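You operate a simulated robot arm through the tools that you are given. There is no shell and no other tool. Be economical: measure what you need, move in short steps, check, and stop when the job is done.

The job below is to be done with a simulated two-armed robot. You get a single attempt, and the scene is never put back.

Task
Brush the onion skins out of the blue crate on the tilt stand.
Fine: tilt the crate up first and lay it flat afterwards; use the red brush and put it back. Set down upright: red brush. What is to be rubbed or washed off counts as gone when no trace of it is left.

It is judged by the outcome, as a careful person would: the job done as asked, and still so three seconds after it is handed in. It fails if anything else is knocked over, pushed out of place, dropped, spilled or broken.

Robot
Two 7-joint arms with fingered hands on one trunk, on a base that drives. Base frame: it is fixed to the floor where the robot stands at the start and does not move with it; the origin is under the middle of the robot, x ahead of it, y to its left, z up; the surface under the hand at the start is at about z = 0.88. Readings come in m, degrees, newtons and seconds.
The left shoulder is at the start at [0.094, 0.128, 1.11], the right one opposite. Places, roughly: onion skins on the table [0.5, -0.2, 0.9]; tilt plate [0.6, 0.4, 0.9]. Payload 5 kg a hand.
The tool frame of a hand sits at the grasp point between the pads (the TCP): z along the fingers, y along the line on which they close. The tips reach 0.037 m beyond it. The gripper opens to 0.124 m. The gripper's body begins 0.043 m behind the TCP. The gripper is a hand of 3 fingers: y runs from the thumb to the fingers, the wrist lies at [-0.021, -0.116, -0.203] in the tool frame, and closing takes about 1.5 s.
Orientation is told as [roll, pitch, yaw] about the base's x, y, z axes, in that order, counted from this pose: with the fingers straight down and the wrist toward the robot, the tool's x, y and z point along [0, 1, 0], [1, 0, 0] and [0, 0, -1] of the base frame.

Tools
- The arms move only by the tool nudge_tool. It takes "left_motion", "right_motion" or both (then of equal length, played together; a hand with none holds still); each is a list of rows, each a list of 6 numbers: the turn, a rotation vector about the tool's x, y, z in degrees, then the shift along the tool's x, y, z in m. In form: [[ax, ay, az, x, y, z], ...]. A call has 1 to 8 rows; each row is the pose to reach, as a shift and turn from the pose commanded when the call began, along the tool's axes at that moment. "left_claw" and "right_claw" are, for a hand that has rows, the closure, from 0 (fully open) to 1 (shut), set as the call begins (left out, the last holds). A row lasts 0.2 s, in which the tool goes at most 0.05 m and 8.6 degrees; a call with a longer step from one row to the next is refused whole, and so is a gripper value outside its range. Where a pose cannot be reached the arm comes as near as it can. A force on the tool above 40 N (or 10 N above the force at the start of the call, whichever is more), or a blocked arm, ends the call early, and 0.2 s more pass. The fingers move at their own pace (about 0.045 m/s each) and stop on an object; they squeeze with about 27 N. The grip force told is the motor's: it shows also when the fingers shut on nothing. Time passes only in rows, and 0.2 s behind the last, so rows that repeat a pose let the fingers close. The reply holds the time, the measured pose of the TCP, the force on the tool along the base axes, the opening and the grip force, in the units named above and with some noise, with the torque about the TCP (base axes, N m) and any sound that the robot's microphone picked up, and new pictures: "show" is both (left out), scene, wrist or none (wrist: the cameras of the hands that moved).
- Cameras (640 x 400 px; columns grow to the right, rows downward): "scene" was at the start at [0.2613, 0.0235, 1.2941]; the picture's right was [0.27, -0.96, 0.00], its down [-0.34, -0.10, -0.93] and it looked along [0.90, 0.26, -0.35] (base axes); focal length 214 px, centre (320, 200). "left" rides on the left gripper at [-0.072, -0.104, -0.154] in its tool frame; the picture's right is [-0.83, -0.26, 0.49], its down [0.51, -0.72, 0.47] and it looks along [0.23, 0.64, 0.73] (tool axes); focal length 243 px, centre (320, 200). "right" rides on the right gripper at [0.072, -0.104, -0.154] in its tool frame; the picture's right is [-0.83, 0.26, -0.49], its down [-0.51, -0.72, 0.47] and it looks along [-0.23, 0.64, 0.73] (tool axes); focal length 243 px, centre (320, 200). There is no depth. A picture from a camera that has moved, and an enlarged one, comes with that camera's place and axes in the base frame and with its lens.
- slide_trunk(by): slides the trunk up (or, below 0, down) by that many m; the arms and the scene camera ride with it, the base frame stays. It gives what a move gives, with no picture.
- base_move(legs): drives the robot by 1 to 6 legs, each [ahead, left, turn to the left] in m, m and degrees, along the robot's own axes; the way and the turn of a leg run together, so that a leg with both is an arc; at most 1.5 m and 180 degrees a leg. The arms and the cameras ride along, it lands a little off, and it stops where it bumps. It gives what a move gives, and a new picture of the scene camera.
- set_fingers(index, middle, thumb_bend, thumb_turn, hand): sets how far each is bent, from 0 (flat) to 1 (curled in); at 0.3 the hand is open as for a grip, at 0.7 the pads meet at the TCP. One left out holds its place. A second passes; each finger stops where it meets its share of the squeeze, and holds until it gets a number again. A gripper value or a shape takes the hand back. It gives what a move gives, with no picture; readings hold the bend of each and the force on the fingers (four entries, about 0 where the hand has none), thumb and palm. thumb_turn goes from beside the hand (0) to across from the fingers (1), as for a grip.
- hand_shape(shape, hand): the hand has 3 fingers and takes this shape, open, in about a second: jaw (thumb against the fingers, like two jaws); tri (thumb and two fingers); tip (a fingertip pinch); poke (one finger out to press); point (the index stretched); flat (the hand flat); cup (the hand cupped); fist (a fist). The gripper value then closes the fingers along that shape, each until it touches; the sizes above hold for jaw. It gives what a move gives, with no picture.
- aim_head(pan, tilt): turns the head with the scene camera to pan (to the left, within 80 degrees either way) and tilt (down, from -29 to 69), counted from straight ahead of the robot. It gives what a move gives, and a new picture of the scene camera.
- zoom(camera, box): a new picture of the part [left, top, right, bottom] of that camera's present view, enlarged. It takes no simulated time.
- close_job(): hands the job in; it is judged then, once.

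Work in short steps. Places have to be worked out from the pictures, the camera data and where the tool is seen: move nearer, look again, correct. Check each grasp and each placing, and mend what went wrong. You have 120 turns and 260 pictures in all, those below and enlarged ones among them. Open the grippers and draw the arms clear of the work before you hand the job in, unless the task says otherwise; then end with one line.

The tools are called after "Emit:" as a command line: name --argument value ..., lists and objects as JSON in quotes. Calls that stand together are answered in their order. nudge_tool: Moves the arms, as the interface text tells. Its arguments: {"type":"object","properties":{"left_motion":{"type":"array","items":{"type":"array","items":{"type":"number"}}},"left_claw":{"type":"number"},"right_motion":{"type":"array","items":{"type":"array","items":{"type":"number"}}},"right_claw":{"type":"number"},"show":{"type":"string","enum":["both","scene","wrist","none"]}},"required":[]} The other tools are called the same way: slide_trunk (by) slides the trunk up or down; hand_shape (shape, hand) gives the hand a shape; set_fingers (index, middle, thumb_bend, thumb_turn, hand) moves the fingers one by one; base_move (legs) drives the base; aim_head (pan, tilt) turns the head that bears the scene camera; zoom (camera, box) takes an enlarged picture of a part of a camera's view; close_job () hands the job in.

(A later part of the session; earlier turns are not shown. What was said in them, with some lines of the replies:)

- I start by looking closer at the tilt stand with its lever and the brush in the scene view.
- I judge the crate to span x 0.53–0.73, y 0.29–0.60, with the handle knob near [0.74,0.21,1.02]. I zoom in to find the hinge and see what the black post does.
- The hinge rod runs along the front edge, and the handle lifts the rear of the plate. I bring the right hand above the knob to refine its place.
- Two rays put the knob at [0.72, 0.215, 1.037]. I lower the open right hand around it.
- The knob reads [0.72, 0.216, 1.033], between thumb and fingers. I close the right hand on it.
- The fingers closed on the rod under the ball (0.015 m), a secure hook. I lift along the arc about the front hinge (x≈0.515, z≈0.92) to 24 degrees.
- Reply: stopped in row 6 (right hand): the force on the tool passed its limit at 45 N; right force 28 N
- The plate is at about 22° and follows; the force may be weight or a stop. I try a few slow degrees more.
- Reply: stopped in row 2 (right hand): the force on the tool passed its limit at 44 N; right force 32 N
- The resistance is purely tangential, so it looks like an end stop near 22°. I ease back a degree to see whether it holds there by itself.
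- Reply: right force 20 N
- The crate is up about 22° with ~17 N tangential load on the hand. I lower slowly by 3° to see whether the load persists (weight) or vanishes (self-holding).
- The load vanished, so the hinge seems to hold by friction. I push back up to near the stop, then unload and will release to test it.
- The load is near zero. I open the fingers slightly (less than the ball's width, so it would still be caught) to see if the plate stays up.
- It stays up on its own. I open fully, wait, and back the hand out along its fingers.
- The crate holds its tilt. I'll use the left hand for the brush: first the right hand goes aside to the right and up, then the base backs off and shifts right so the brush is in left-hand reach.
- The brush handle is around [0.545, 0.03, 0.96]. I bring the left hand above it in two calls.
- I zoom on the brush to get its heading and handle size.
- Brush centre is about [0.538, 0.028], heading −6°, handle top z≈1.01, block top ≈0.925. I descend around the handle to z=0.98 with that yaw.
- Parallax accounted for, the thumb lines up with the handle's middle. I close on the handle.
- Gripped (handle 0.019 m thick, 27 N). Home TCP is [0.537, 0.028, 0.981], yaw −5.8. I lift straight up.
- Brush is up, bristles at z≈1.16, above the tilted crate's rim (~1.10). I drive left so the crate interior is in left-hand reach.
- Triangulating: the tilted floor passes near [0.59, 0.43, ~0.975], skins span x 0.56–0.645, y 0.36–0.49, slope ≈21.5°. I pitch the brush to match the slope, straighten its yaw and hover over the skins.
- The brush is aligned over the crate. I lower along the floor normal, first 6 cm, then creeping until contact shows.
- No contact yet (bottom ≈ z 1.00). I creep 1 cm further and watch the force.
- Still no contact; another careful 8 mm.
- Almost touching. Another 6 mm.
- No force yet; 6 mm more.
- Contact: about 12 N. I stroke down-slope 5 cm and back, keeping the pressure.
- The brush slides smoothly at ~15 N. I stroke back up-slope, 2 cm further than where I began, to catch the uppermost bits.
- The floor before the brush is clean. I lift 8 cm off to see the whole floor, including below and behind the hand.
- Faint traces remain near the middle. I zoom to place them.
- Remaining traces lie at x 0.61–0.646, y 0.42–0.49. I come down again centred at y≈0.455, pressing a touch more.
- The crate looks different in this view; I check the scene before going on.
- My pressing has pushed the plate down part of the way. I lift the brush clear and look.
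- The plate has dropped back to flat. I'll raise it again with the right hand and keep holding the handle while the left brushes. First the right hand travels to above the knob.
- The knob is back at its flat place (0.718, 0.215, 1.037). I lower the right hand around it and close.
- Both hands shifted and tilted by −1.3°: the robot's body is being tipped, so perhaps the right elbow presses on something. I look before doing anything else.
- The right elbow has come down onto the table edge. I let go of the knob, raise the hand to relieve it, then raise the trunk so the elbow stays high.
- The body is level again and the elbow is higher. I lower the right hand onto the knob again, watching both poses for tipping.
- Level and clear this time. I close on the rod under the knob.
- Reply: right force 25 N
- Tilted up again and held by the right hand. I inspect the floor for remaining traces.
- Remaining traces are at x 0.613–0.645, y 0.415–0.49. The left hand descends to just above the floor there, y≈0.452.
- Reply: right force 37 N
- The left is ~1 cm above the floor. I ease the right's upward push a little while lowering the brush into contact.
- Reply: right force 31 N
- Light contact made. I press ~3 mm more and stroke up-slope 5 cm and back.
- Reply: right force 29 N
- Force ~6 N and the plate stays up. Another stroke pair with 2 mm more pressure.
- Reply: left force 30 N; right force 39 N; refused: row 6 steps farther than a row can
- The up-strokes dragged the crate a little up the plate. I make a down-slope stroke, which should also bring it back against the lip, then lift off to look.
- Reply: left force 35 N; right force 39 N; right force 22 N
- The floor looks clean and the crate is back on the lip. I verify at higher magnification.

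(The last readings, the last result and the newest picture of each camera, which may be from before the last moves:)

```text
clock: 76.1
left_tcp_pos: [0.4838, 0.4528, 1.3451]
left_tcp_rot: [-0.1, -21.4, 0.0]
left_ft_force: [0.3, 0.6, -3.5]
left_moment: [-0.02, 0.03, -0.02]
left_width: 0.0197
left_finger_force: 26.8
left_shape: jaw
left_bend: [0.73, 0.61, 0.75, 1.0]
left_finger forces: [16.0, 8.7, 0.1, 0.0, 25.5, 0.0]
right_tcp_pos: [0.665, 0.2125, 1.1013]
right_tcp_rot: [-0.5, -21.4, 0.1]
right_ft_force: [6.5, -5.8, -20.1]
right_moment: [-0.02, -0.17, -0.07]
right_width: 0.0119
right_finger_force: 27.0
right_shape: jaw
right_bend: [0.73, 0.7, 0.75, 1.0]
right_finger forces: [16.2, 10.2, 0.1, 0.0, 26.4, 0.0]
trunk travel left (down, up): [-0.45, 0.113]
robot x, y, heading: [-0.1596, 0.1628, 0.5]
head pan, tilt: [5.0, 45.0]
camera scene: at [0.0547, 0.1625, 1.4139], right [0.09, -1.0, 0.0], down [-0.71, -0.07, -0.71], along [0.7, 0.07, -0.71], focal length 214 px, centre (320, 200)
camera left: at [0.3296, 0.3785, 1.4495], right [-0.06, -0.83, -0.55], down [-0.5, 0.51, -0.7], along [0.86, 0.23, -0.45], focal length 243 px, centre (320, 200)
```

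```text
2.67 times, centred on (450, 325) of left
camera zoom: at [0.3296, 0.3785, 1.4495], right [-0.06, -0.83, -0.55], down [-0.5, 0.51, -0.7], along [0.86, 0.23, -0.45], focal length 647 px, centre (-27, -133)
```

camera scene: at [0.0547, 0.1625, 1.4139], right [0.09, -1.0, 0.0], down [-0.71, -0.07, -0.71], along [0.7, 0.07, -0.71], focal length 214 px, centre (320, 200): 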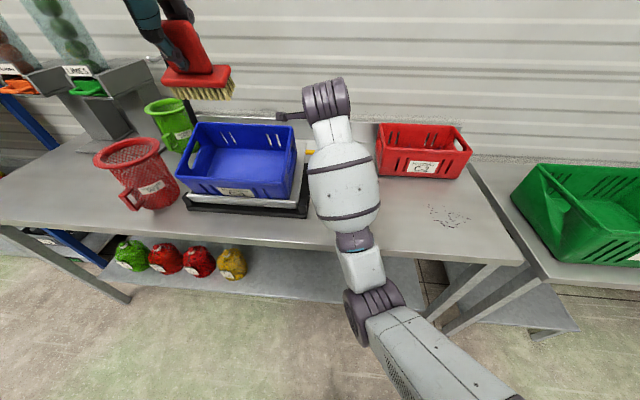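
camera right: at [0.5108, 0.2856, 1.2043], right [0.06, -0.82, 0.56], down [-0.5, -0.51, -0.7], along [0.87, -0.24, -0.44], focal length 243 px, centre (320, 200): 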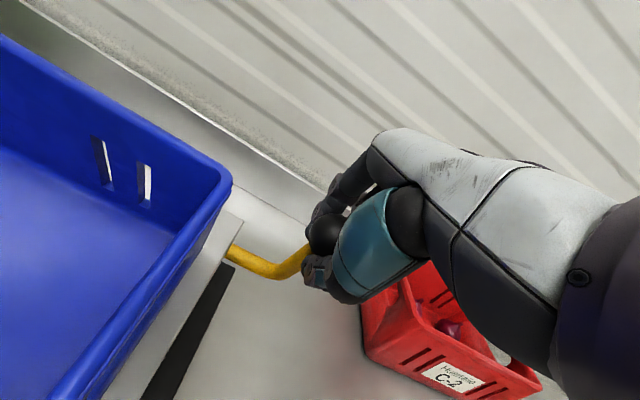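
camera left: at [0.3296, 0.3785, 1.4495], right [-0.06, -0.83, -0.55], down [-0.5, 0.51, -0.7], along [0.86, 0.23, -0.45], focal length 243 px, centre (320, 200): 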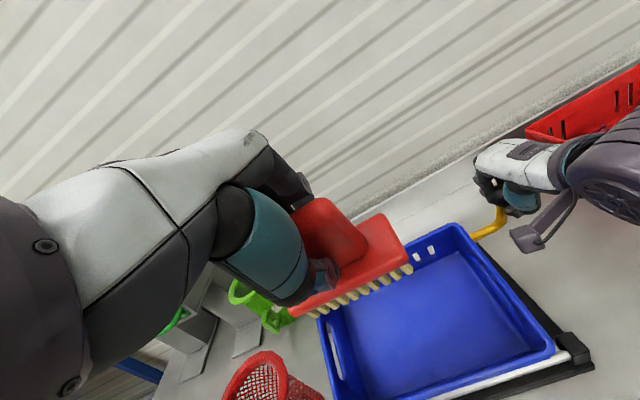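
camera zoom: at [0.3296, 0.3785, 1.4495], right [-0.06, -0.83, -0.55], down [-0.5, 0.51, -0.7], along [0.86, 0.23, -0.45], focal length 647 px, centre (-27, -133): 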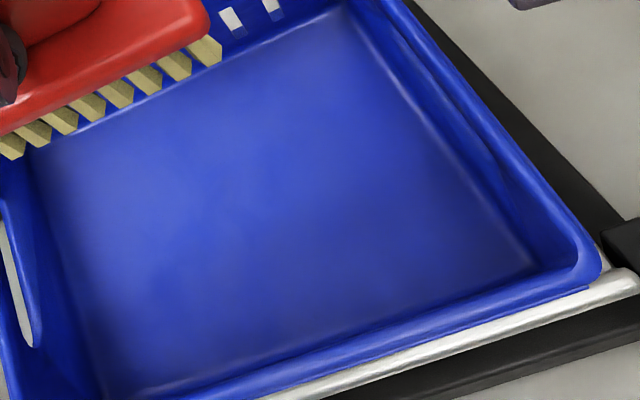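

Clean, no trace left. Now the right hand lowers the plate along the reverse arc.

Emit:
nudge_tool --right_motion '[[4, 0, 0, 0, 0.0075, 0.0145], [8, 0, 0, 0, 0.014, 0.0294], [12, 0, 0, 0, 0.0195, 0.0447], [16, 0, 0, 0, 0.0238, 0.0605], [18, 0, 0, 0, 0.0255, 0.0684], [20, 0, 0, 0, 0.0271, 0.0763], [20, 0, 0, 0, 0.0271, 0.0763]]'

```text
clock: 77.7
left_tcp_pos: [0.4807, 0.4518, 1.345]
left_tcp_rot: [-0.1, -21.5, 0.0]
left_ft_force: [0.1, 0.1, -2.3]
left_moment: [0.01, 0.09, -0.06]
left_width: 0.0198
left_finger_force: 27.3
left_shape: jaw
left_bend: [0.73, 0.61, 0.75, 1.0]
left_finger forces: [16.0, 8.8, 0.0, 0.0, 25.6, 0.0]
right_tcp_pos: [0.7151, 0.2128, 1.0407]
right_tcp_rot: [-0.4, -1.5, 0.0]
right_ft_force: [-1.5, 0.1, -10.9]
right_moment: [0.11, -0.44, 0.0]
right_width: 0.0133
right_finger_force: 26.7
right_shape: jaw
right_bend: [0.73, 0.7, 0.75, 1.0]
right_finger forces: [17.3, 7.0, 0.0, 0.0, 25.9, 0.0]
trunk travel left (down, up): [-0.45, 0.113]
robot x, y, heading: [-0.158, 0.158, 0.4]
head pan, tilt: [5.0, 45.0]
camera scene: at [0.052, 0.1637, 1.4143], right [0.09, -1.0, 0.0], down [-0.7, -0.07, -0.71], along [0.7, 0.07, -0.71], focal length 214 px, centre (320, 200)
camera right: at [0.6069, 0.2862, 1.1924], right [0.25, -0.83, 0.51], down [-0.71, -0.51, -0.49], along [0.66, -0.24, -0.71], focal length 243 px, centre (320, 200)
```

scene: 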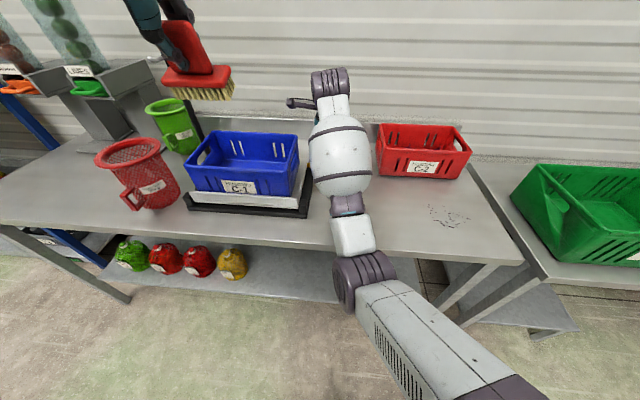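
right: 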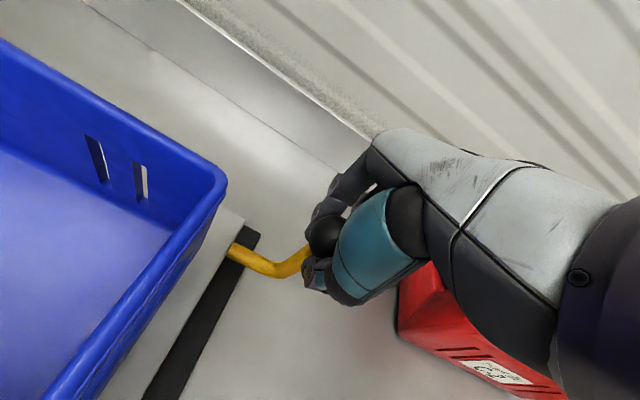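

About 1.5–2° remain. I lower the last bit with a slight push down.

Emit:
nudge_tool --right_motion '[[0.8, 0, 0, 0, 0.0016, 0.003], [1.6, 0, 0, 0, 0.0031, 0.006], [2, 0, 0, 0, 0.004, 0.009], [2, 0, 0, 0, 0.004, 0.011], [2, 0, 0, 0, 0.004, 0.011]]' --show "wrist"

```text
clock: 78.9
left_tcp_pos: [0.479, 0.4534, 1.3466]
left_tcp_rot: [-0.1, -21.5, 0.0]
left_ft_force: [0.2, -0.1, -3.3]
left_moment: [0.02, 0.05, -0.01]
left_width: 0.0199
left_finger_force: 27.0
left_shape: jaw
left_bend: [0.73, 0.61, 0.75, 1.0]
left_finger forces: [16.0, 8.7, 0.0, 0.1, 25.6, 0.0]
right_tcp_pos: [0.7193, 0.213, 1.0349]
right_tcp_rot: [-0.4, 0.3, -0.1]
right_ft_force: [-3.9, -3.6, -1.3]
right_moment: [0.03, -0.34, -0.04]
right_width: 0.0133
right_finger_force: 26.7
right_shape: jaw
right_bend: [0.73, 0.7, 0.75, 1.0]
right_finger forces: [16.0, 7.4, 0.0, 0.0, 25.3, 0.1]
trunk travel left (down, up): [-0.45, 0.113]
robot x, y, heading: [-0.155, 0.1573, 0.4]
head pan, tilt: [5.0, 45.0]
camera right: at [0.6157, 0.2864, 1.1883], right [0.26, -0.83, 0.5], down [-0.72, -0.51, -0.46], along [0.64, -0.24, -0.73], focal length 243 px, centre (320, 200)
```

right: 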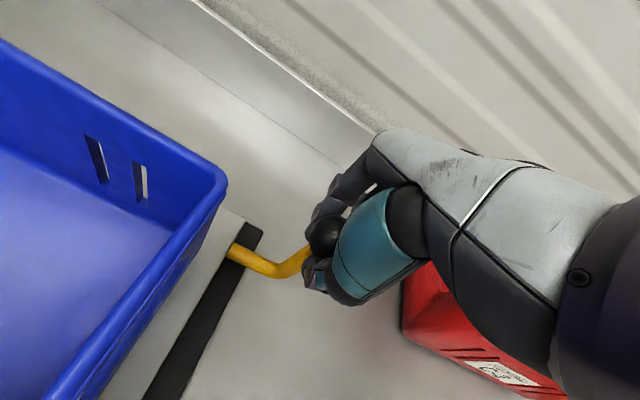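

The pose matches the original flat grasp. I push down a few mm more to confirm it's on its rest.

Emit:
nudge_tool --right_motion '[[0, 0, 0, 0, 0, 0.002], [0, 0, 0, 0, 0, 0.004], [0, 0, 0, 0, 0, 0.006], [0, 0, 0, 0, 0, 0.006]]' --show "none"

```text
clock: 79.9
left_tcp_pos: [0.4763, 0.4534, 1.3496]
left_tcp_rot: [-0.2, -21.8, 0.2]
left_ft_force: [0.4, 0.3, -3.7]
left_moment: [0.01, 0.08, -0.01]
left_width: 0.0199
left_finger_force: 26.8
left_shape: jaw
left_bend: [0.73, 0.61, 0.75, 1.0]
left_finger forces: [15.9, 8.8, 0.0, 0.1, 25.5, 0.0]
right_tcp_pos: [0.7184, 0.2133, 1.0312]
right_tcp_rot: [-0.4, 0.0, 0.0]
right_ft_force: [1.9, 0.2, 31.0]
right_moment: [0.16, -0.31, -0.05]
right_width: 0.0144
right_finger_force: 26.7
right_shape: jaw
right_bend: [0.73, 0.7, 0.77, 1.0]
right_finger forces: [22.2, 6.3, 0.0, 0.1, 23.3, 0.0]
trunk travel left (down, up): [-0.45, 0.113]
robot x, y, heading: [-0.162, 0.1528, 0.4]
head pan, tilt: [5.0, 45.0]
```

Solid rest (31 N down). I relieve, open the right hand, and lift it clear upward.

Emit:
nudge_tool --right_motion '[[0, 0, 0, 0, 0, -0.004], [0, 0, 0, 0, 0, -0.004], [0, 0, 0, 0, 0, -0.004], [0, 0, 0, 0, 0, -0.004], [0, 0, 0, 0, 0, -0.004], [0, 0, 0, 0, 0, -0.004], [0, 0, 0, 0, 0, -0.004], [0, 0, 0, 0, 0, -0.004]]' --right_claw 0 --show "none"

Emit:
nudge_tool --right_motion '[[0, 0, 0, 0, 0, -0.03], [0, 0, 0, 0, 0, -0.07], [0, 0, 0, 0, 0, -0.11], [0, 0, 0, 0, 0, -0.15], [0, 0, 0, 0, 0, -0.19], [0, 0, 0, 0, 0, -0.23], [0, 0, 0, 0, 0, -0.27], [0, 0, 0, 0, 0, -0.3]]'

Emit:
zoom --camera "scene" --box '[180, 115, 340, 225]'

```text
clock: 81.7
left_tcp_pos: [0.4803, 0.4528, 1.3461]
left_tcp_rot: [-0.2, -21.6, 0.0]
left_ft_force: [-0.9, 0.8, -2.1]
left_moment: [-0.02, 0.08, -0.01]
left_width: 0.0199
left_finger_force: 27.5
left_shape: jaw
left_bend: [0.73, 0.61, 0.75, 1.0]
left_finger forces: [16.0, 8.7, 0.0, 0.0, 25.5, 0.0]
right_tcp_pos: [0.7185, 0.211, 1.0292]
right_tcp_rot: [-0.5, 0.4, 0.0]
right_ft_force: [0.0, -0.2, -1.2]
right_moment: [0.0, -0.02, 0.01]
right_width: 0.1235
right_finger_force: 0.1
right_shape: jaw
right_bend: [0.3, 0.3, 0.3, 0.98]
right_finger forces: [0.0, 0.1, 0.1, 0.0, 0.1, 0.0]
trunk travel left (down, up): [-0.45, 0.113]
robot x, y, heading: [-0.1561, 0.1562, 0.5]
head pan, tilt: [5.0, 45.0]
```

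```text
clock: 83.5
left_tcp_pos: [0.4787, 0.4539, 1.3462]
left_tcp_rot: [-0.1, -21.6, 0.1]
left_ft_force: [0.1, 0.2, -2.5]
left_moment: [-0.01, 0.06, -0.01]
left_width: 0.02
left_finger_force: 26.6
left_shape: jaw
left_bend: [0.73, 0.61, 0.75, 1.0]
left_finger forces: [16.0, 8.7, 0.0, 0.0, 25.5, 0.0]
right_tcp_pos: [0.7229, 0.2155, 1.3304]
right_tcp_rot: [-0.4, 0.4, 0.0]
right_ft_force: [-0.4, -0.6, -0.3]
right_moment: [-0.02, -0.01, 0.0]
right_width: 0.1237
right_finger_force: 0.1
right_shape: jaw
right_bend: [0.3, 0.3, 0.3, 0.98]
right_finger forces: [0.1, 0.0, 0.1, 0.1, 0.1, 0.0]
trunk travel left (down, up): [-0.45, 0.113]
robot x, y, heading: [-0.1635, 0.1561, 0.3]
head pan, tilt: [5.0, 45.0]
camera scene: at [0.05, 0.1638, 1.4146], right [0.09, -1.0, 0.0], down [-0.7, -0.07, -0.71], along [0.7, 0.07, -0.71], focal length 214 px, centre (320, 200)
camera right: at [0.6194, 0.2894, 1.4847], right [0.27, -0.83, 0.5], down [-0.73, -0.51, -0.46], along [0.63, -0.24, -0.73], focal length 243 px, centre (320, 200)
```

scene: 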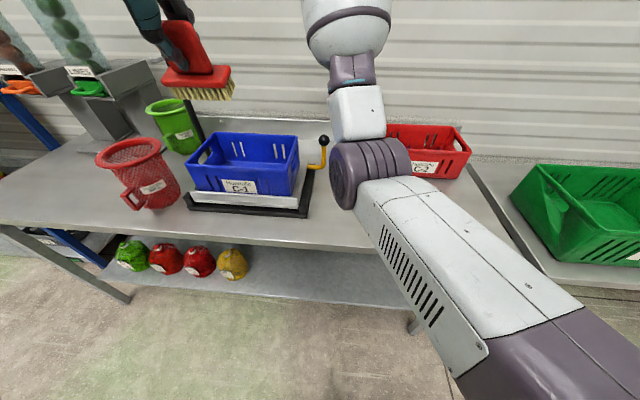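
right: 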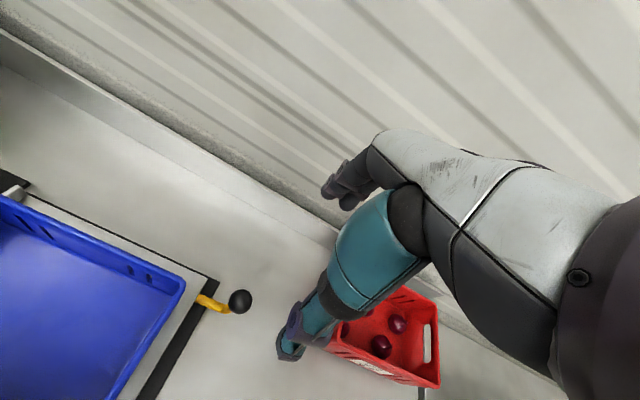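

```text
3.64 times, centred on (260, 170) of scene
camera zoom: at [0.05, 0.1638, 1.4146], right [0.09, -1.0, 0.0], down [-0.7, -0.07, -0.71], along [0.7, 0.07, -0.71], focal length 780 px, centre (538, 309)
```

zoom: 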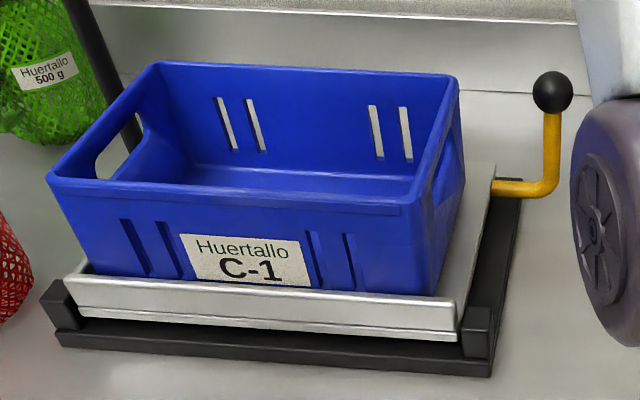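

The crate is flat on its plate. I move the right hand aside again, then drive the base back to where I picked the brush.

Emit:
nudge_tool --right_motion '[[0, 0, 0, -0.032, -0.036, -0.01], [0, 0, 0, -0.063, -0.073, -0.02], [0, 0, 0, -0.095, -0.109, -0.03], [0, 0, 0, -0.126, -0.145, -0.04], [0, 0, 0, -0.158, -0.182, -0.05], [0, 0, 0, -0.189, -0.218, -0.06], [0, 0, 0, -0.221, -0.255, -0.07], [0, 0, 0, -0.252, -0.291, -0.08]]' --show "none"

Emit:
base_move --legs '[[-0.04, 0, 0], [0, -0.358, -0.3]]'

Emit:
slide_trunk --by -0.12

```text
clock: 85.3
left_tcp_pos: [0.4765, 0.4517, 1.3475]
left_tcp_rot: [0.0, -21.7, 0.1]
left_ft_force: [-1.1, 0.5, -2.2]
left_moment: [0.01, 0.03, -0.01]
left_width: 0.0197
left_finger_force: 26.6
left_shape: jaw
left_bend: [0.73, 0.61, 0.75, 1.0]
left_finger forces: [16.0, 8.6, 0.0, 0.1, 25.5, 0.1]
right_tcp_pos: [0.6233, -0.1222, 1.3626]
right_tcp_rot: [-0.6, 0.2, -0.1]
right_ft_force: [-0.3, 0.1, 0.0]
right_moment: [0.02, -0.06, 0.01]
right_width: 0.124
right_finger_force: 0.0
right_shape: jaw
right_bend: [0.3, 0.3, 0.3, 0.98]
right_finger forces: [0.0, 0.1, 0.1, 0.0, 0.0, 0.0]
right hand out of reach, approached as far as the arm can: row 1, 2, 3, 4, 5, 6, 7, 8
trunk travel left (down, up): [-0.45, 0.113]
robot x, y, heading: [-0.1591, 0.162, 0.3]
head pan, tilt: [5.0, 45.0]
```

```text
clock: 89.6
left_tcp_pos: [0.4405, 0.0918, 1.3467]
left_tcp_rot: [0.0, -21.6, 0.2]
left_ft_force: [-0.6, 0.0, -2.2]
left_moment: [-0.02, 0.06, 0.02]
left_width: 0.0199
left_finger_force: 27.2
left_shape: jaw
left_bend: [0.73, 0.61, 0.75, 1.0]
left_finger forces: [16.1, 8.7, 0.0, 0.0, 25.6, 0.0]
right_tcp_pos: [0.587, -0.4833, 1.3621]
right_tcp_rot: [-0.7, 0.2, 0.0]
right_ft_force: [0.1, 0.6, 0.4]
right_moment: [0.01, 0.0, 0.03]
right_width: 0.1238
right_finger_force: 0.0
right_shape: jaw
right_bend: [0.3, 0.3, 0.3, 0.98]
right_finger forces: [0.0, 0.0, 0.1, 0.0, 0.0, 0.0]
trunk travel left (down, up): [-0.45, 0.113]
robot x, y, heading: [-0.2001, -0.204, 0.5]
head pan, tilt: [5.0, 45.0]
camera scene: at [0.0127, -0.1991, 1.4145], right [0.1, -1.0, 0.0], down [-0.7, -0.07, -0.71], along [0.7, 0.07, -0.71], focal length 214 px, centre (320, 200)
```

scene: 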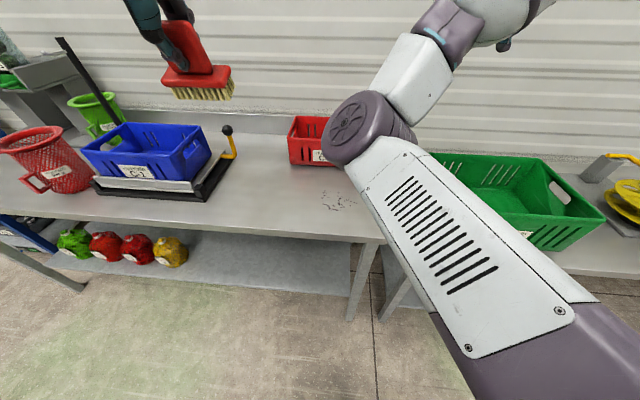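

```text
clock: 91.1
left_tcp_pos: [0.4413, 0.0917, 1.2278]
left_tcp_rot: [0.0, -21.6, 0.2]
left_ft_force: [-0.9, 0.5, -2.3]
left_moment: [0.01, 0.07, 0.0]
left_width: 0.0198
left_finger_force: 27.3
left_shape: jaw
left_bend: [0.73, 0.61, 0.75, 1.0]
left_finger forces: [16.0, 8.7, 0.1, 0.0, 25.6, 0.0]
right_tcp_pos: [0.6156, -0.4834, 1.1546]
right_tcp_rot: [-0.8, 7.3, -0.1]
right_ft_force: [-0.8, 0.1, -0.7]
right_moment: [-0.03, -0.02, -0.01]
right_width: 0.1237
right_finger_force: 0.1
right_shape: jaw
right_bend: [0.3, 0.3, 0.3, 0.98]
right_finger forces: [0.0, 0.1, 0.0, 0.0, 0.0, 0.0]
trunk travel left (down, up): [-0.33, 0.233]
robot x, y, heading: [-0.2017, -0.2041, 0.6]
head pan, tilt: [5.0, 45.0]
```

The right hand ended up lower and pitched 7°, so its elbow may be touching something. I look at the right arm.

Emit:
aim_head --pan -35 --tilt 40

```text
clock: 92.2
left_tcp_pos: [0.4408, 0.0902, 1.226]
left_tcp_rot: [-0.1, -21.6, 0.1]
left_ft_force: [0.1, 0.4, -2.3]
left_moment: [-0.02, 0.07, 0.01]
left_width: 0.0196
left_finger_force: 26.8
left_shape: jaw
left_bend: [0.73, 0.61, 0.75, 1.0]
left_finger forces: [16.0, 8.7, 0.0, 0.0, 25.6, 0.0]
right_tcp_pos: [0.6157, -0.4839, 1.153]
right_tcp_rot: [-0.9, 7.4, 0.0]
right_ft_force: [0.1, 0.5, 0.2]
right_moment: [0.0, 0.02, -0.02]
right_width: 0.1242
right_finger_force: 0.1
right_shape: jaw
right_bend: [0.3, 0.3, 0.3, 0.98]
right_finger forces: [0.1, 0.0, 0.0, 0.0, 0.0, 0.0]
trunk travel left (down, up): [-0.33, 0.233]
robot x, y, heading: [-0.1981, -0.2052, 0.5]
head pan, tilt: [-35.0, 40.0]
camera scene: at [0.037, -0.2554, 1.294], right [-0.57, -0.82, 0.0], down [-0.53, 0.36, -0.77], along [0.63, -0.43, -0.64], focal length 214 px, centre (320, 200)
```

scene: 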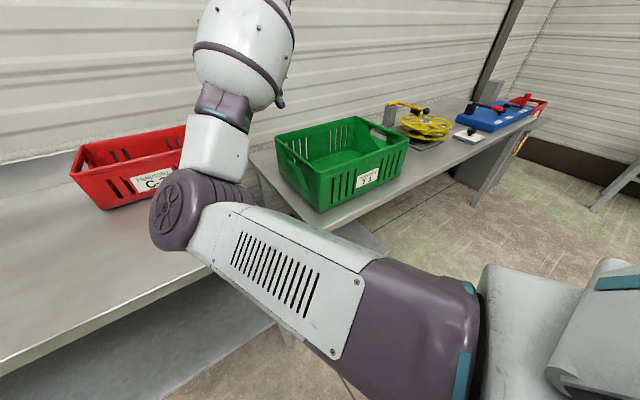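

The left hand shows no body tilt and no forces, so it is only an awkward arm pose, not contact. I bring the right hand up and level to a relaxed place.

Emit:
nudge_tool --right_motion '[[-2, 0, 0, 0, 0, -0.03], [-4, 0, 0, 0, 0, -0.06], [-6, 0, 0, 0, 0, -0.09], [-7.4, 0, 0, 0.01, 0, -0.12], [-7.4, 0, 0, 0.02, 0, -0.15], [-7.4, 0, 0, 0.03, 0, -0.18]]'

```text
clock: 93.5
left_tcp_pos: [0.4404, 0.0896, 1.226]
left_tcp_rot: [-0.1, -21.5, 0.2]
left_ft_force: [0.9, 0.5, -2.3]
left_moment: [-0.02, 0.08, -0.02]
left_width: 0.0202
left_finger_force: 27.1
left_shape: jaw
left_bend: [0.73, 0.61, 0.75, 1.0]
left_finger forces: [16.0, 8.7, 0.0, 0.0, 25.6, 0.0]
right_tcp_pos: [0.6391, -0.4529, 1.3328]
right_tcp_rot: [-0.8, 0.0, 0.0]
right_ft_force: [0.9, 0.6, -0.7]
right_moment: [0.0, -0.02, -0.03]
right_width: 0.1238
right_finger_force: 0.0
right_shape: jaw
right_bend: [0.3, 0.3, 0.3, 0.98]
right_finger forces: [0.0, 0.1, 0.0, 0.1, 0.0, 0.1]
trunk travel left (down, up): [-0.33, 0.233]
robot x, y, heading: [-0.2003, -0.2071, 0.3]
head pan, tilt: [-35.0, 40.0]
camera scene: at [0.0363, -0.2553, 1.2942], right [-0.57, -0.82, 0.0], down [-0.53, 0.36, -0.77], along [0.63, -0.43, -0.64], focal length 214 px, centre (320, 200)
camera right: at [0.5346, -0.3787, 1.4843], right [0.26, -0.82, 0.5], down [-0.72, -0.51, -0.46], along [0.64, -0.24, -0.73], focal length 243 px, centre (320, 200)
```

scene: 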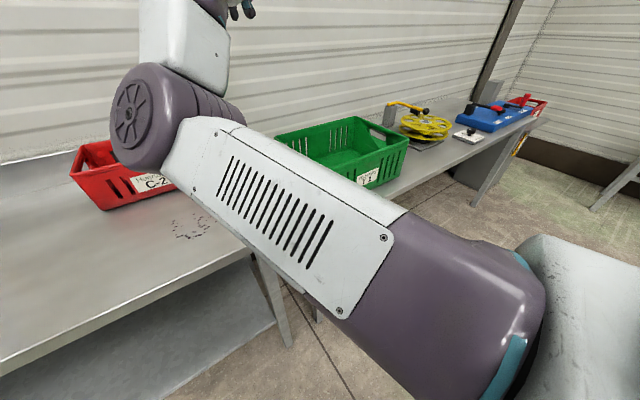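
right: 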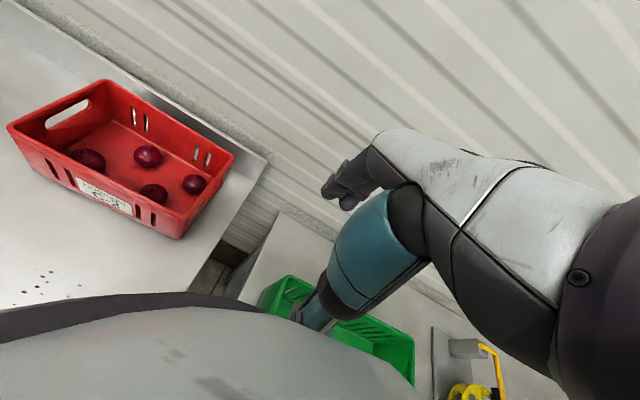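

All intact on the right. Now I straighten the brush (pitch 0, yaw −5.8°) and bring it above its home spot.

Emit:
nudge_tool --left_motion '[[4.3, -0.2, 1.2, -0.012, 0.009, 0.029], [8.6, -0.4, 2.3, -0.025, 0.018, 0.059], [13, -0.65, 3.5, -0.037, 0.027, 0.088], [17.3, -0.87, 4.6, -0.05, 0.036, 0.118], [21.6, -1.09, 5.8, -0.062, 0.0456, 0.147], [21.6, -1.09, 5.8, -0.062, 0.0456, 0.147]]' --show "wrist"

Emit:
aim_head --pan 20 --tilt 35

```text
clock: 95.0
left_tcp_pos: [0.5362, 0.0306, 1.1085]
left_tcp_rot: [-0.1, 0.0, -5.8]
left_ft_force: [-1.0, 0.1, -1.5]
left_moment: [-0.01, -0.05, -0.01]
left_width: 0.0198
left_finger_force: 26.3
left_shape: jaw
left_bend: [0.73, 0.61, 0.75, 1.0]
left_finger forces: [16.2, 8.9, 0.0, 0.0, 25.1, 0.0]
right_tcp_pos: [0.639, -0.4529, 1.3313]
right_tcp_rot: [-0.8, 0.0, -0.1]
right_ft_force: [-0.7, 0.4, 0.7]
right_moment: [-0.03, -0.05, -0.04]
right_width: 0.1239
right_finger_force: 0.0
right_shape: jaw
right_bend: [0.3, 0.3, 0.3, 0.98]
right_finger forces: [0.0, 0.0, 0.1, 0.0, 0.0, 0.0]
trunk travel left (down, up): [-0.33, 0.233]
robot x, y, heading: [-0.2, -0.2073, 0.5]
head pan, tilt: [-35.0, 40.0]
camera left: at [0.425, -0.0311, 1.2613], right [-0.34, -0.8, -0.49], down [-0.67, 0.58, -0.47], along [0.66, 0.17, -0.73], focal length 243 px, centre (320, 200)
```

left: 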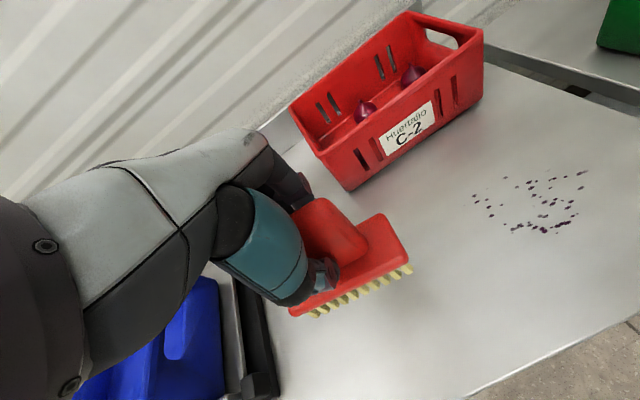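

```text
clock: 96.2
left_tcp_pos: [0.5369, 0.0315, 1.1076]
left_tcp_rot: [-0.1, 0.0, -5.7]
left_ft_force: [0.3, -0.7, -2.5]
left_moment: [0.0, -0.02, -0.04]
left_width: 0.0201
left_finger_force: 26.8
left_shape: jaw
left_bend: [0.73, 0.61, 0.75, 1.0]
left_finger forces: [16.3, 8.8, 0.0, 0.0, 25.1, 0.0]
right_tcp_pos: [0.6392, -0.4533, 1.3301]
right_tcp_rot: [-0.8, 0.0, 0.0]
right_ft_force: [-0.5, 1.0, 0.4]
right_moment: [-0.05, -0.01, -0.01]
right_width: 0.124
right_finger_force: 0.0
right_shape: jaw
right_bend: [0.3, 0.3, 0.3, 0.98]
right_finger forces: [0.1, 0.1, 0.1, 0.0, 0.0, 0.1]
trunk travel left (down, up): [-0.33, 0.233]
robot x, y, heading: [-0.195, -0.2095, 0.3]
head pan, tilt: [20.0, 35.0]
camera scene: at [0.0493, -0.1765, 1.3016], right [0.35, -0.94, 0.0], down [-0.54, -0.2, -0.82], along [0.77, 0.29, -0.57], focal length 214 px, centre (320, 200)
```

scene: 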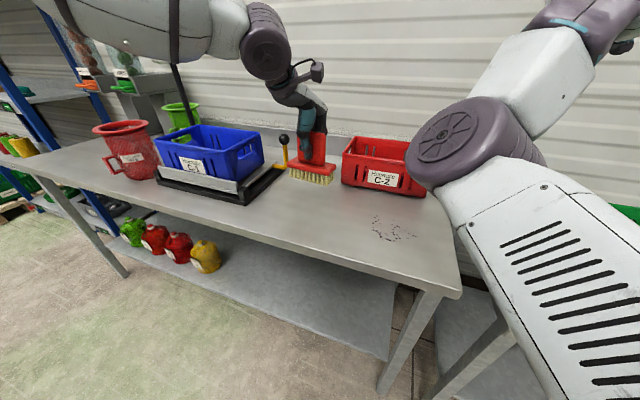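

The brush sits in the grip as before. I lower it to 5 mm above its resting height.

Emit:
nudge_tool --left_motion '[[0, 0, 0, -0.003, 0, 0.03], [0, 0, 0, -0.003, 0, 0.06], [0, 0, 0, -0.003, 0, 0.09], [0, 0, 0, -0.003, 0, 0.11], [0, 0, 0, -0.003, 0, 0.12], [0, 0, 0, -0.003, 0, 0.122]]' --show "none"

Emit:
nudge_tool --left_motion '[[0, 0, 0, 0, 0, 0.002], [0, 0, 0, 0, 0, 0.004], [0, 0, 0, 0, 0, 0.0045], [0, 0, 0, 0, 0, 0.0045]]'

Emit:
zoom --camera "scene" --box '[250, 110, 370, 230]'

```text
clock: 97.6
left_tcp_pos: [0.5365, 0.0271, 0.9837]
left_tcp_rot: [-0.1, 0.0, -5.6]
left_ft_force: [0.4, -0.3, -2.5]
left_moment: [-0.03, -0.04, 0.04]
left_width: 0.0198
left_finger_force: 26.8
left_shape: jaw
left_bend: [0.73, 0.61, 0.75, 1.0]
left_finger forces: [16.2, 8.9, 0.0, 0.0, 25.0, 0.0]
right_tcp_pos: [0.6399, -0.4533, 1.3298]
right_tcp_rot: [-0.8, 0.1, 0.0]
right_ft_force: [0.1, -1.1, -0.6]
right_moment: [-0.02, 0.0, -0.03]
right_width: 0.1238
right_finger_force: 0.0
right_shape: jaw
right_bend: [0.3, 0.3, 0.3, 0.98]
right_finger forces: [0.0, 0.1, 0.1, 0.0, 0.0, 0.0]
trunk travel left (down, up): [-0.33, 0.233]
robot x, y, heading: [-0.2032, -0.2033, 0.2]
head pan, tilt: [20.0, 35.0]
```

```text
clock: 98.6
left_tcp_pos: [0.5373, 0.0263, 0.9807]
left_tcp_rot: [0.0, 0.0, -5.6]
left_ft_force: [0.0, 2.2, 2.6]
left_moment: [0.07, -0.11, 0.03]
left_width: 0.0198
left_finger_force: 26.9
left_shape: jaw
left_bend: [0.73, 0.61, 0.75, 1.0]
left_finger forces: [16.5, 9.3, 0.0, 0.1, 26.4, 0.0]
right_tcp_pos: [0.6383, -0.4534, 1.331]
right_tcp_rot: [-0.8, 0.0, 0.1]
right_ft_force: [0.1, -0.3, 0.1]
right_moment: [0.02, 0.02, 0.0]
right_width: 0.1238
right_finger_force: 0.1
right_shape: jaw
right_bend: [0.3, 0.3, 0.3, 0.98]
right_finger forces: [0.1, 0.0, 0.0, 0.0, 0.0, 0.0]
trunk travel left (down, up): [-0.33, 0.233]
robot x, y, heading: [-0.1987, -0.2127, 0.5]
head pan, tilt: [20.0, 35.0]
camera scene: at [0.0487, -0.1764, 1.3017], right [0.35, -0.94, 0.0], down [-0.54, -0.2, -0.82], along [0.77, 0.29, -0.57], focal length 214 px, centre (320, 200)
camera left: at [0.4248, -0.037, 1.1343], right [-0.34, -0.8, -0.49], down [-0.67, 0.58, -0.47], along [0.66, 0.17, -0.73], focal length 243 px, centre (320, 200)
```

scene: 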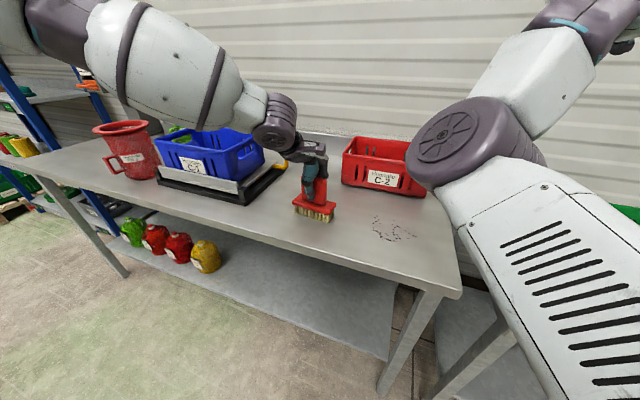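
left: 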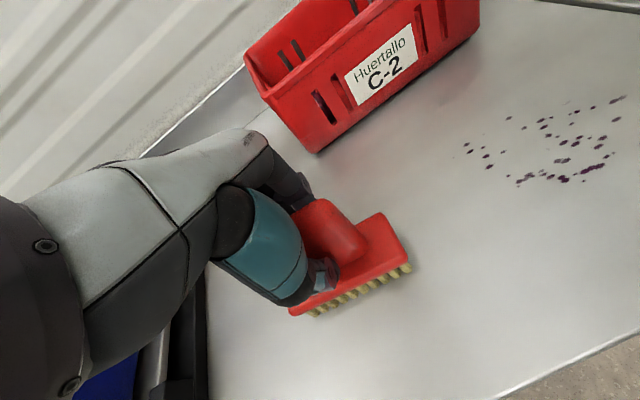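

```text
3.33 times, centred on (310, 170) of scene
camera zoom: at [0.0487, -0.1764, 1.3017], right [0.35, -0.94, 0.0], down [-0.54, -0.2, -0.82], along [0.77, 0.29, -0.57], focal length 715 px, centre (353, 300)
```

zoom: 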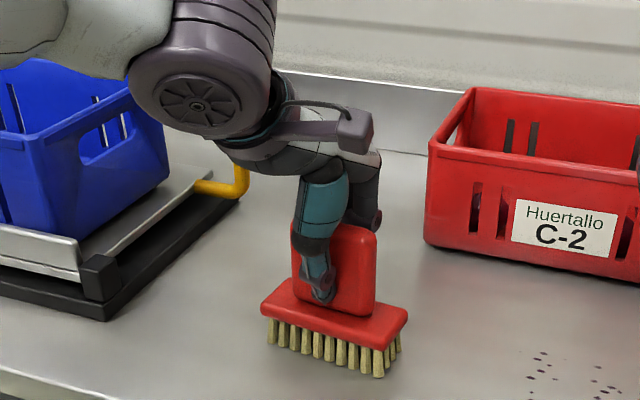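

It stands on its bristles at the original spot (contact ~5 N). I open the left hand, then lift straight off.

Emit:
nudge_tool --left_motion '[[0, 0, 0, 0, 0, 0], [0, 0, 0, 0, 0, 0], [0, 0, 0, 0, 0, 0], [0, 0, 0, 0, 0, 0], [0, 0, 0, 0, 0, 0], [0, 0, 0, 0, 0, 0], [0, 0, 0, 0, 0, 0], [0, 0, 0, 0, 0, 0]]' --left_claw 0 --show "wrist"

Emit:
nudge_tool --left_motion '[[0, 0, 0, 0, 0, -0.02], [0, 0, 0, 0, 0, -0.05], [0, 0, 0, 0, 0, -0.09], [0, 0, 0, 0, 0, -0.13], [0, 0, 0, 0, 0, -0.17], [0, 0, 0, 0, 0, -0.21], [0, 0, 0, 0, 0, -0.25], [0, 0, 0, 0, 0, -0.28]]'

Emit:
zoom --camera "scene" --box '[140, 100, 360, 230]'

```text
clock: 100.4
left_tcp_pos: [0.5368, 0.0265, 0.9811]
left_tcp_rot: [0.0, 0.0, -5.7]
left_ft_force: [-0.4, -0.8, -0.2]
left_moment: [0.0, -0.03, -0.02]
left_width: 0.1232
left_finger_force: 0.0
left_shape: jaw
left_bend: [0.3, 0.3, 0.3, 0.98]
left_finger forces: [0.0, 0.0, 0.0, 0.0, 0.0, 0.1]
right_tcp_pos: [0.6401, -0.4542, 1.3309]
right_tcp_rot: [-0.8, 0.1, -0.1]
right_ft_force: [1.1, 0.5, -0.2]
right_moment: [0.03, 0.0, -0.04]
right_width: 0.1238
right_finger_force: 0.1
right_shape: jaw
right_bend: [0.3, 0.3, 0.3, 0.98]
right_finger forces: [0.0, 0.1, 0.0, 0.0, 0.0, 0.0]
trunk travel left (down, up): [-0.33, 0.233]
robot x, y, heading: [-0.1993, -0.2043, 0.5]
head pan, tilt: [20.0, 35.0]
camera left: at [0.4251, -0.0372, 1.1338], right [-0.34, -0.8, -0.49], down [-0.67, 0.58, -0.47], along [0.66, 0.17, -0.73], focal length 243 px, centre (320, 200)
```

left: 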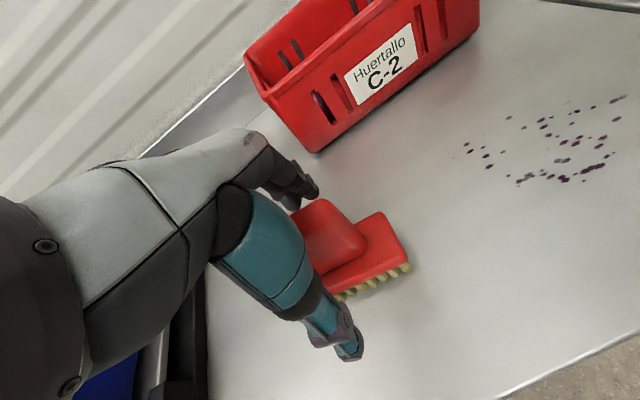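

```text
clock: 102.2
left_tcp_pos: [0.5362, 0.0221, 1.2602]
left_tcp_rot: [0.0, 0.0, -5.8]
left_ft_force: [-0.4, -0.7, 1.0]
left_moment: [0.0, 0.01, 0.01]
left_width: 0.1237
left_finger_force: 0.1
left_shape: jaw
left_bend: [0.3, 0.3, 0.3, 0.98]
left_finger forces: [0.0, 0.1, 0.0, 0.1, 0.1, 0.0]
right_tcp_pos: [0.6398, -0.4555, 1.3303]
right_tcp_rot: [-0.8, 0.0, -0.1]
right_ft_force: [-0.3, -0.5, -0.1]
right_moment: [0.04, 0.0, 0.02]
right_width: 0.124
right_finger_force: 0.0
right_shape: jaw
right_bend: [0.3, 0.3, 0.3, 0.98]
right_finger forces: [0.0, 0.1, 0.0, 0.0, 0.1, 0.0]
trunk travel left (down, up): [-0.33, 0.233]
robot x, y, heading: [-0.1976, -0.2067, 0.7]
head pan, tilt: [20.0, 35.0]
camera scene: at [0.0487, -0.1773, 1.3017], right [0.35, -0.94, 0.0], down [-0.54, -0.2, -0.82], along [0.77, 0.29, -0.57], focal length 214 px, centre (320, 200)
camera left: at [0.4249, -0.04, 1.413], right [-0.34, -0.8, -0.49], down [-0.67, 0.58, -0.47], along [0.66, 0.17, -0.73], focal length 243 px, centre (320, 200)
```

scene: 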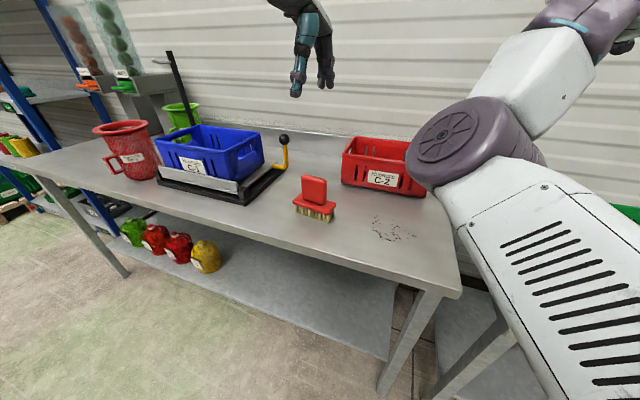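
left: 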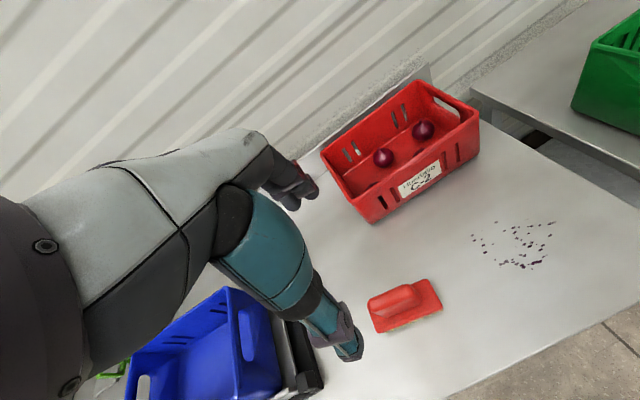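

```text
2.91 times, centred on (250, 165) of scene
camera zoom: at [0.0487, -0.1773, 1.3017], right [0.35, -0.94, 0.0], down [-0.54, -0.2, -0.82], along [0.77, 0.29, -0.57], focal length 624 px, centre (524, 302)
```

zoom: 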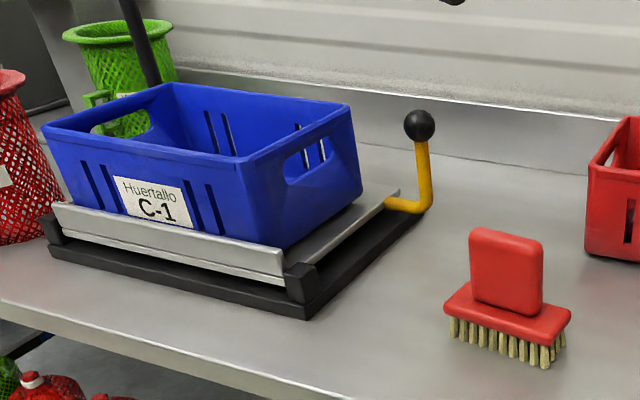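

The crate is flat and clean, and the brush stands upright at its old place. Both hands are open and clear, so I hand the job in.

Emit:
close_job

```text
The job is handed in.
```

The onion skins are brushed out of the blue crate with no trace visible. The crate is flat on its stand, and the red brush is back upright where it was; the plate did drop flat once while I was brushing, so I raised it again and held it up to finish.
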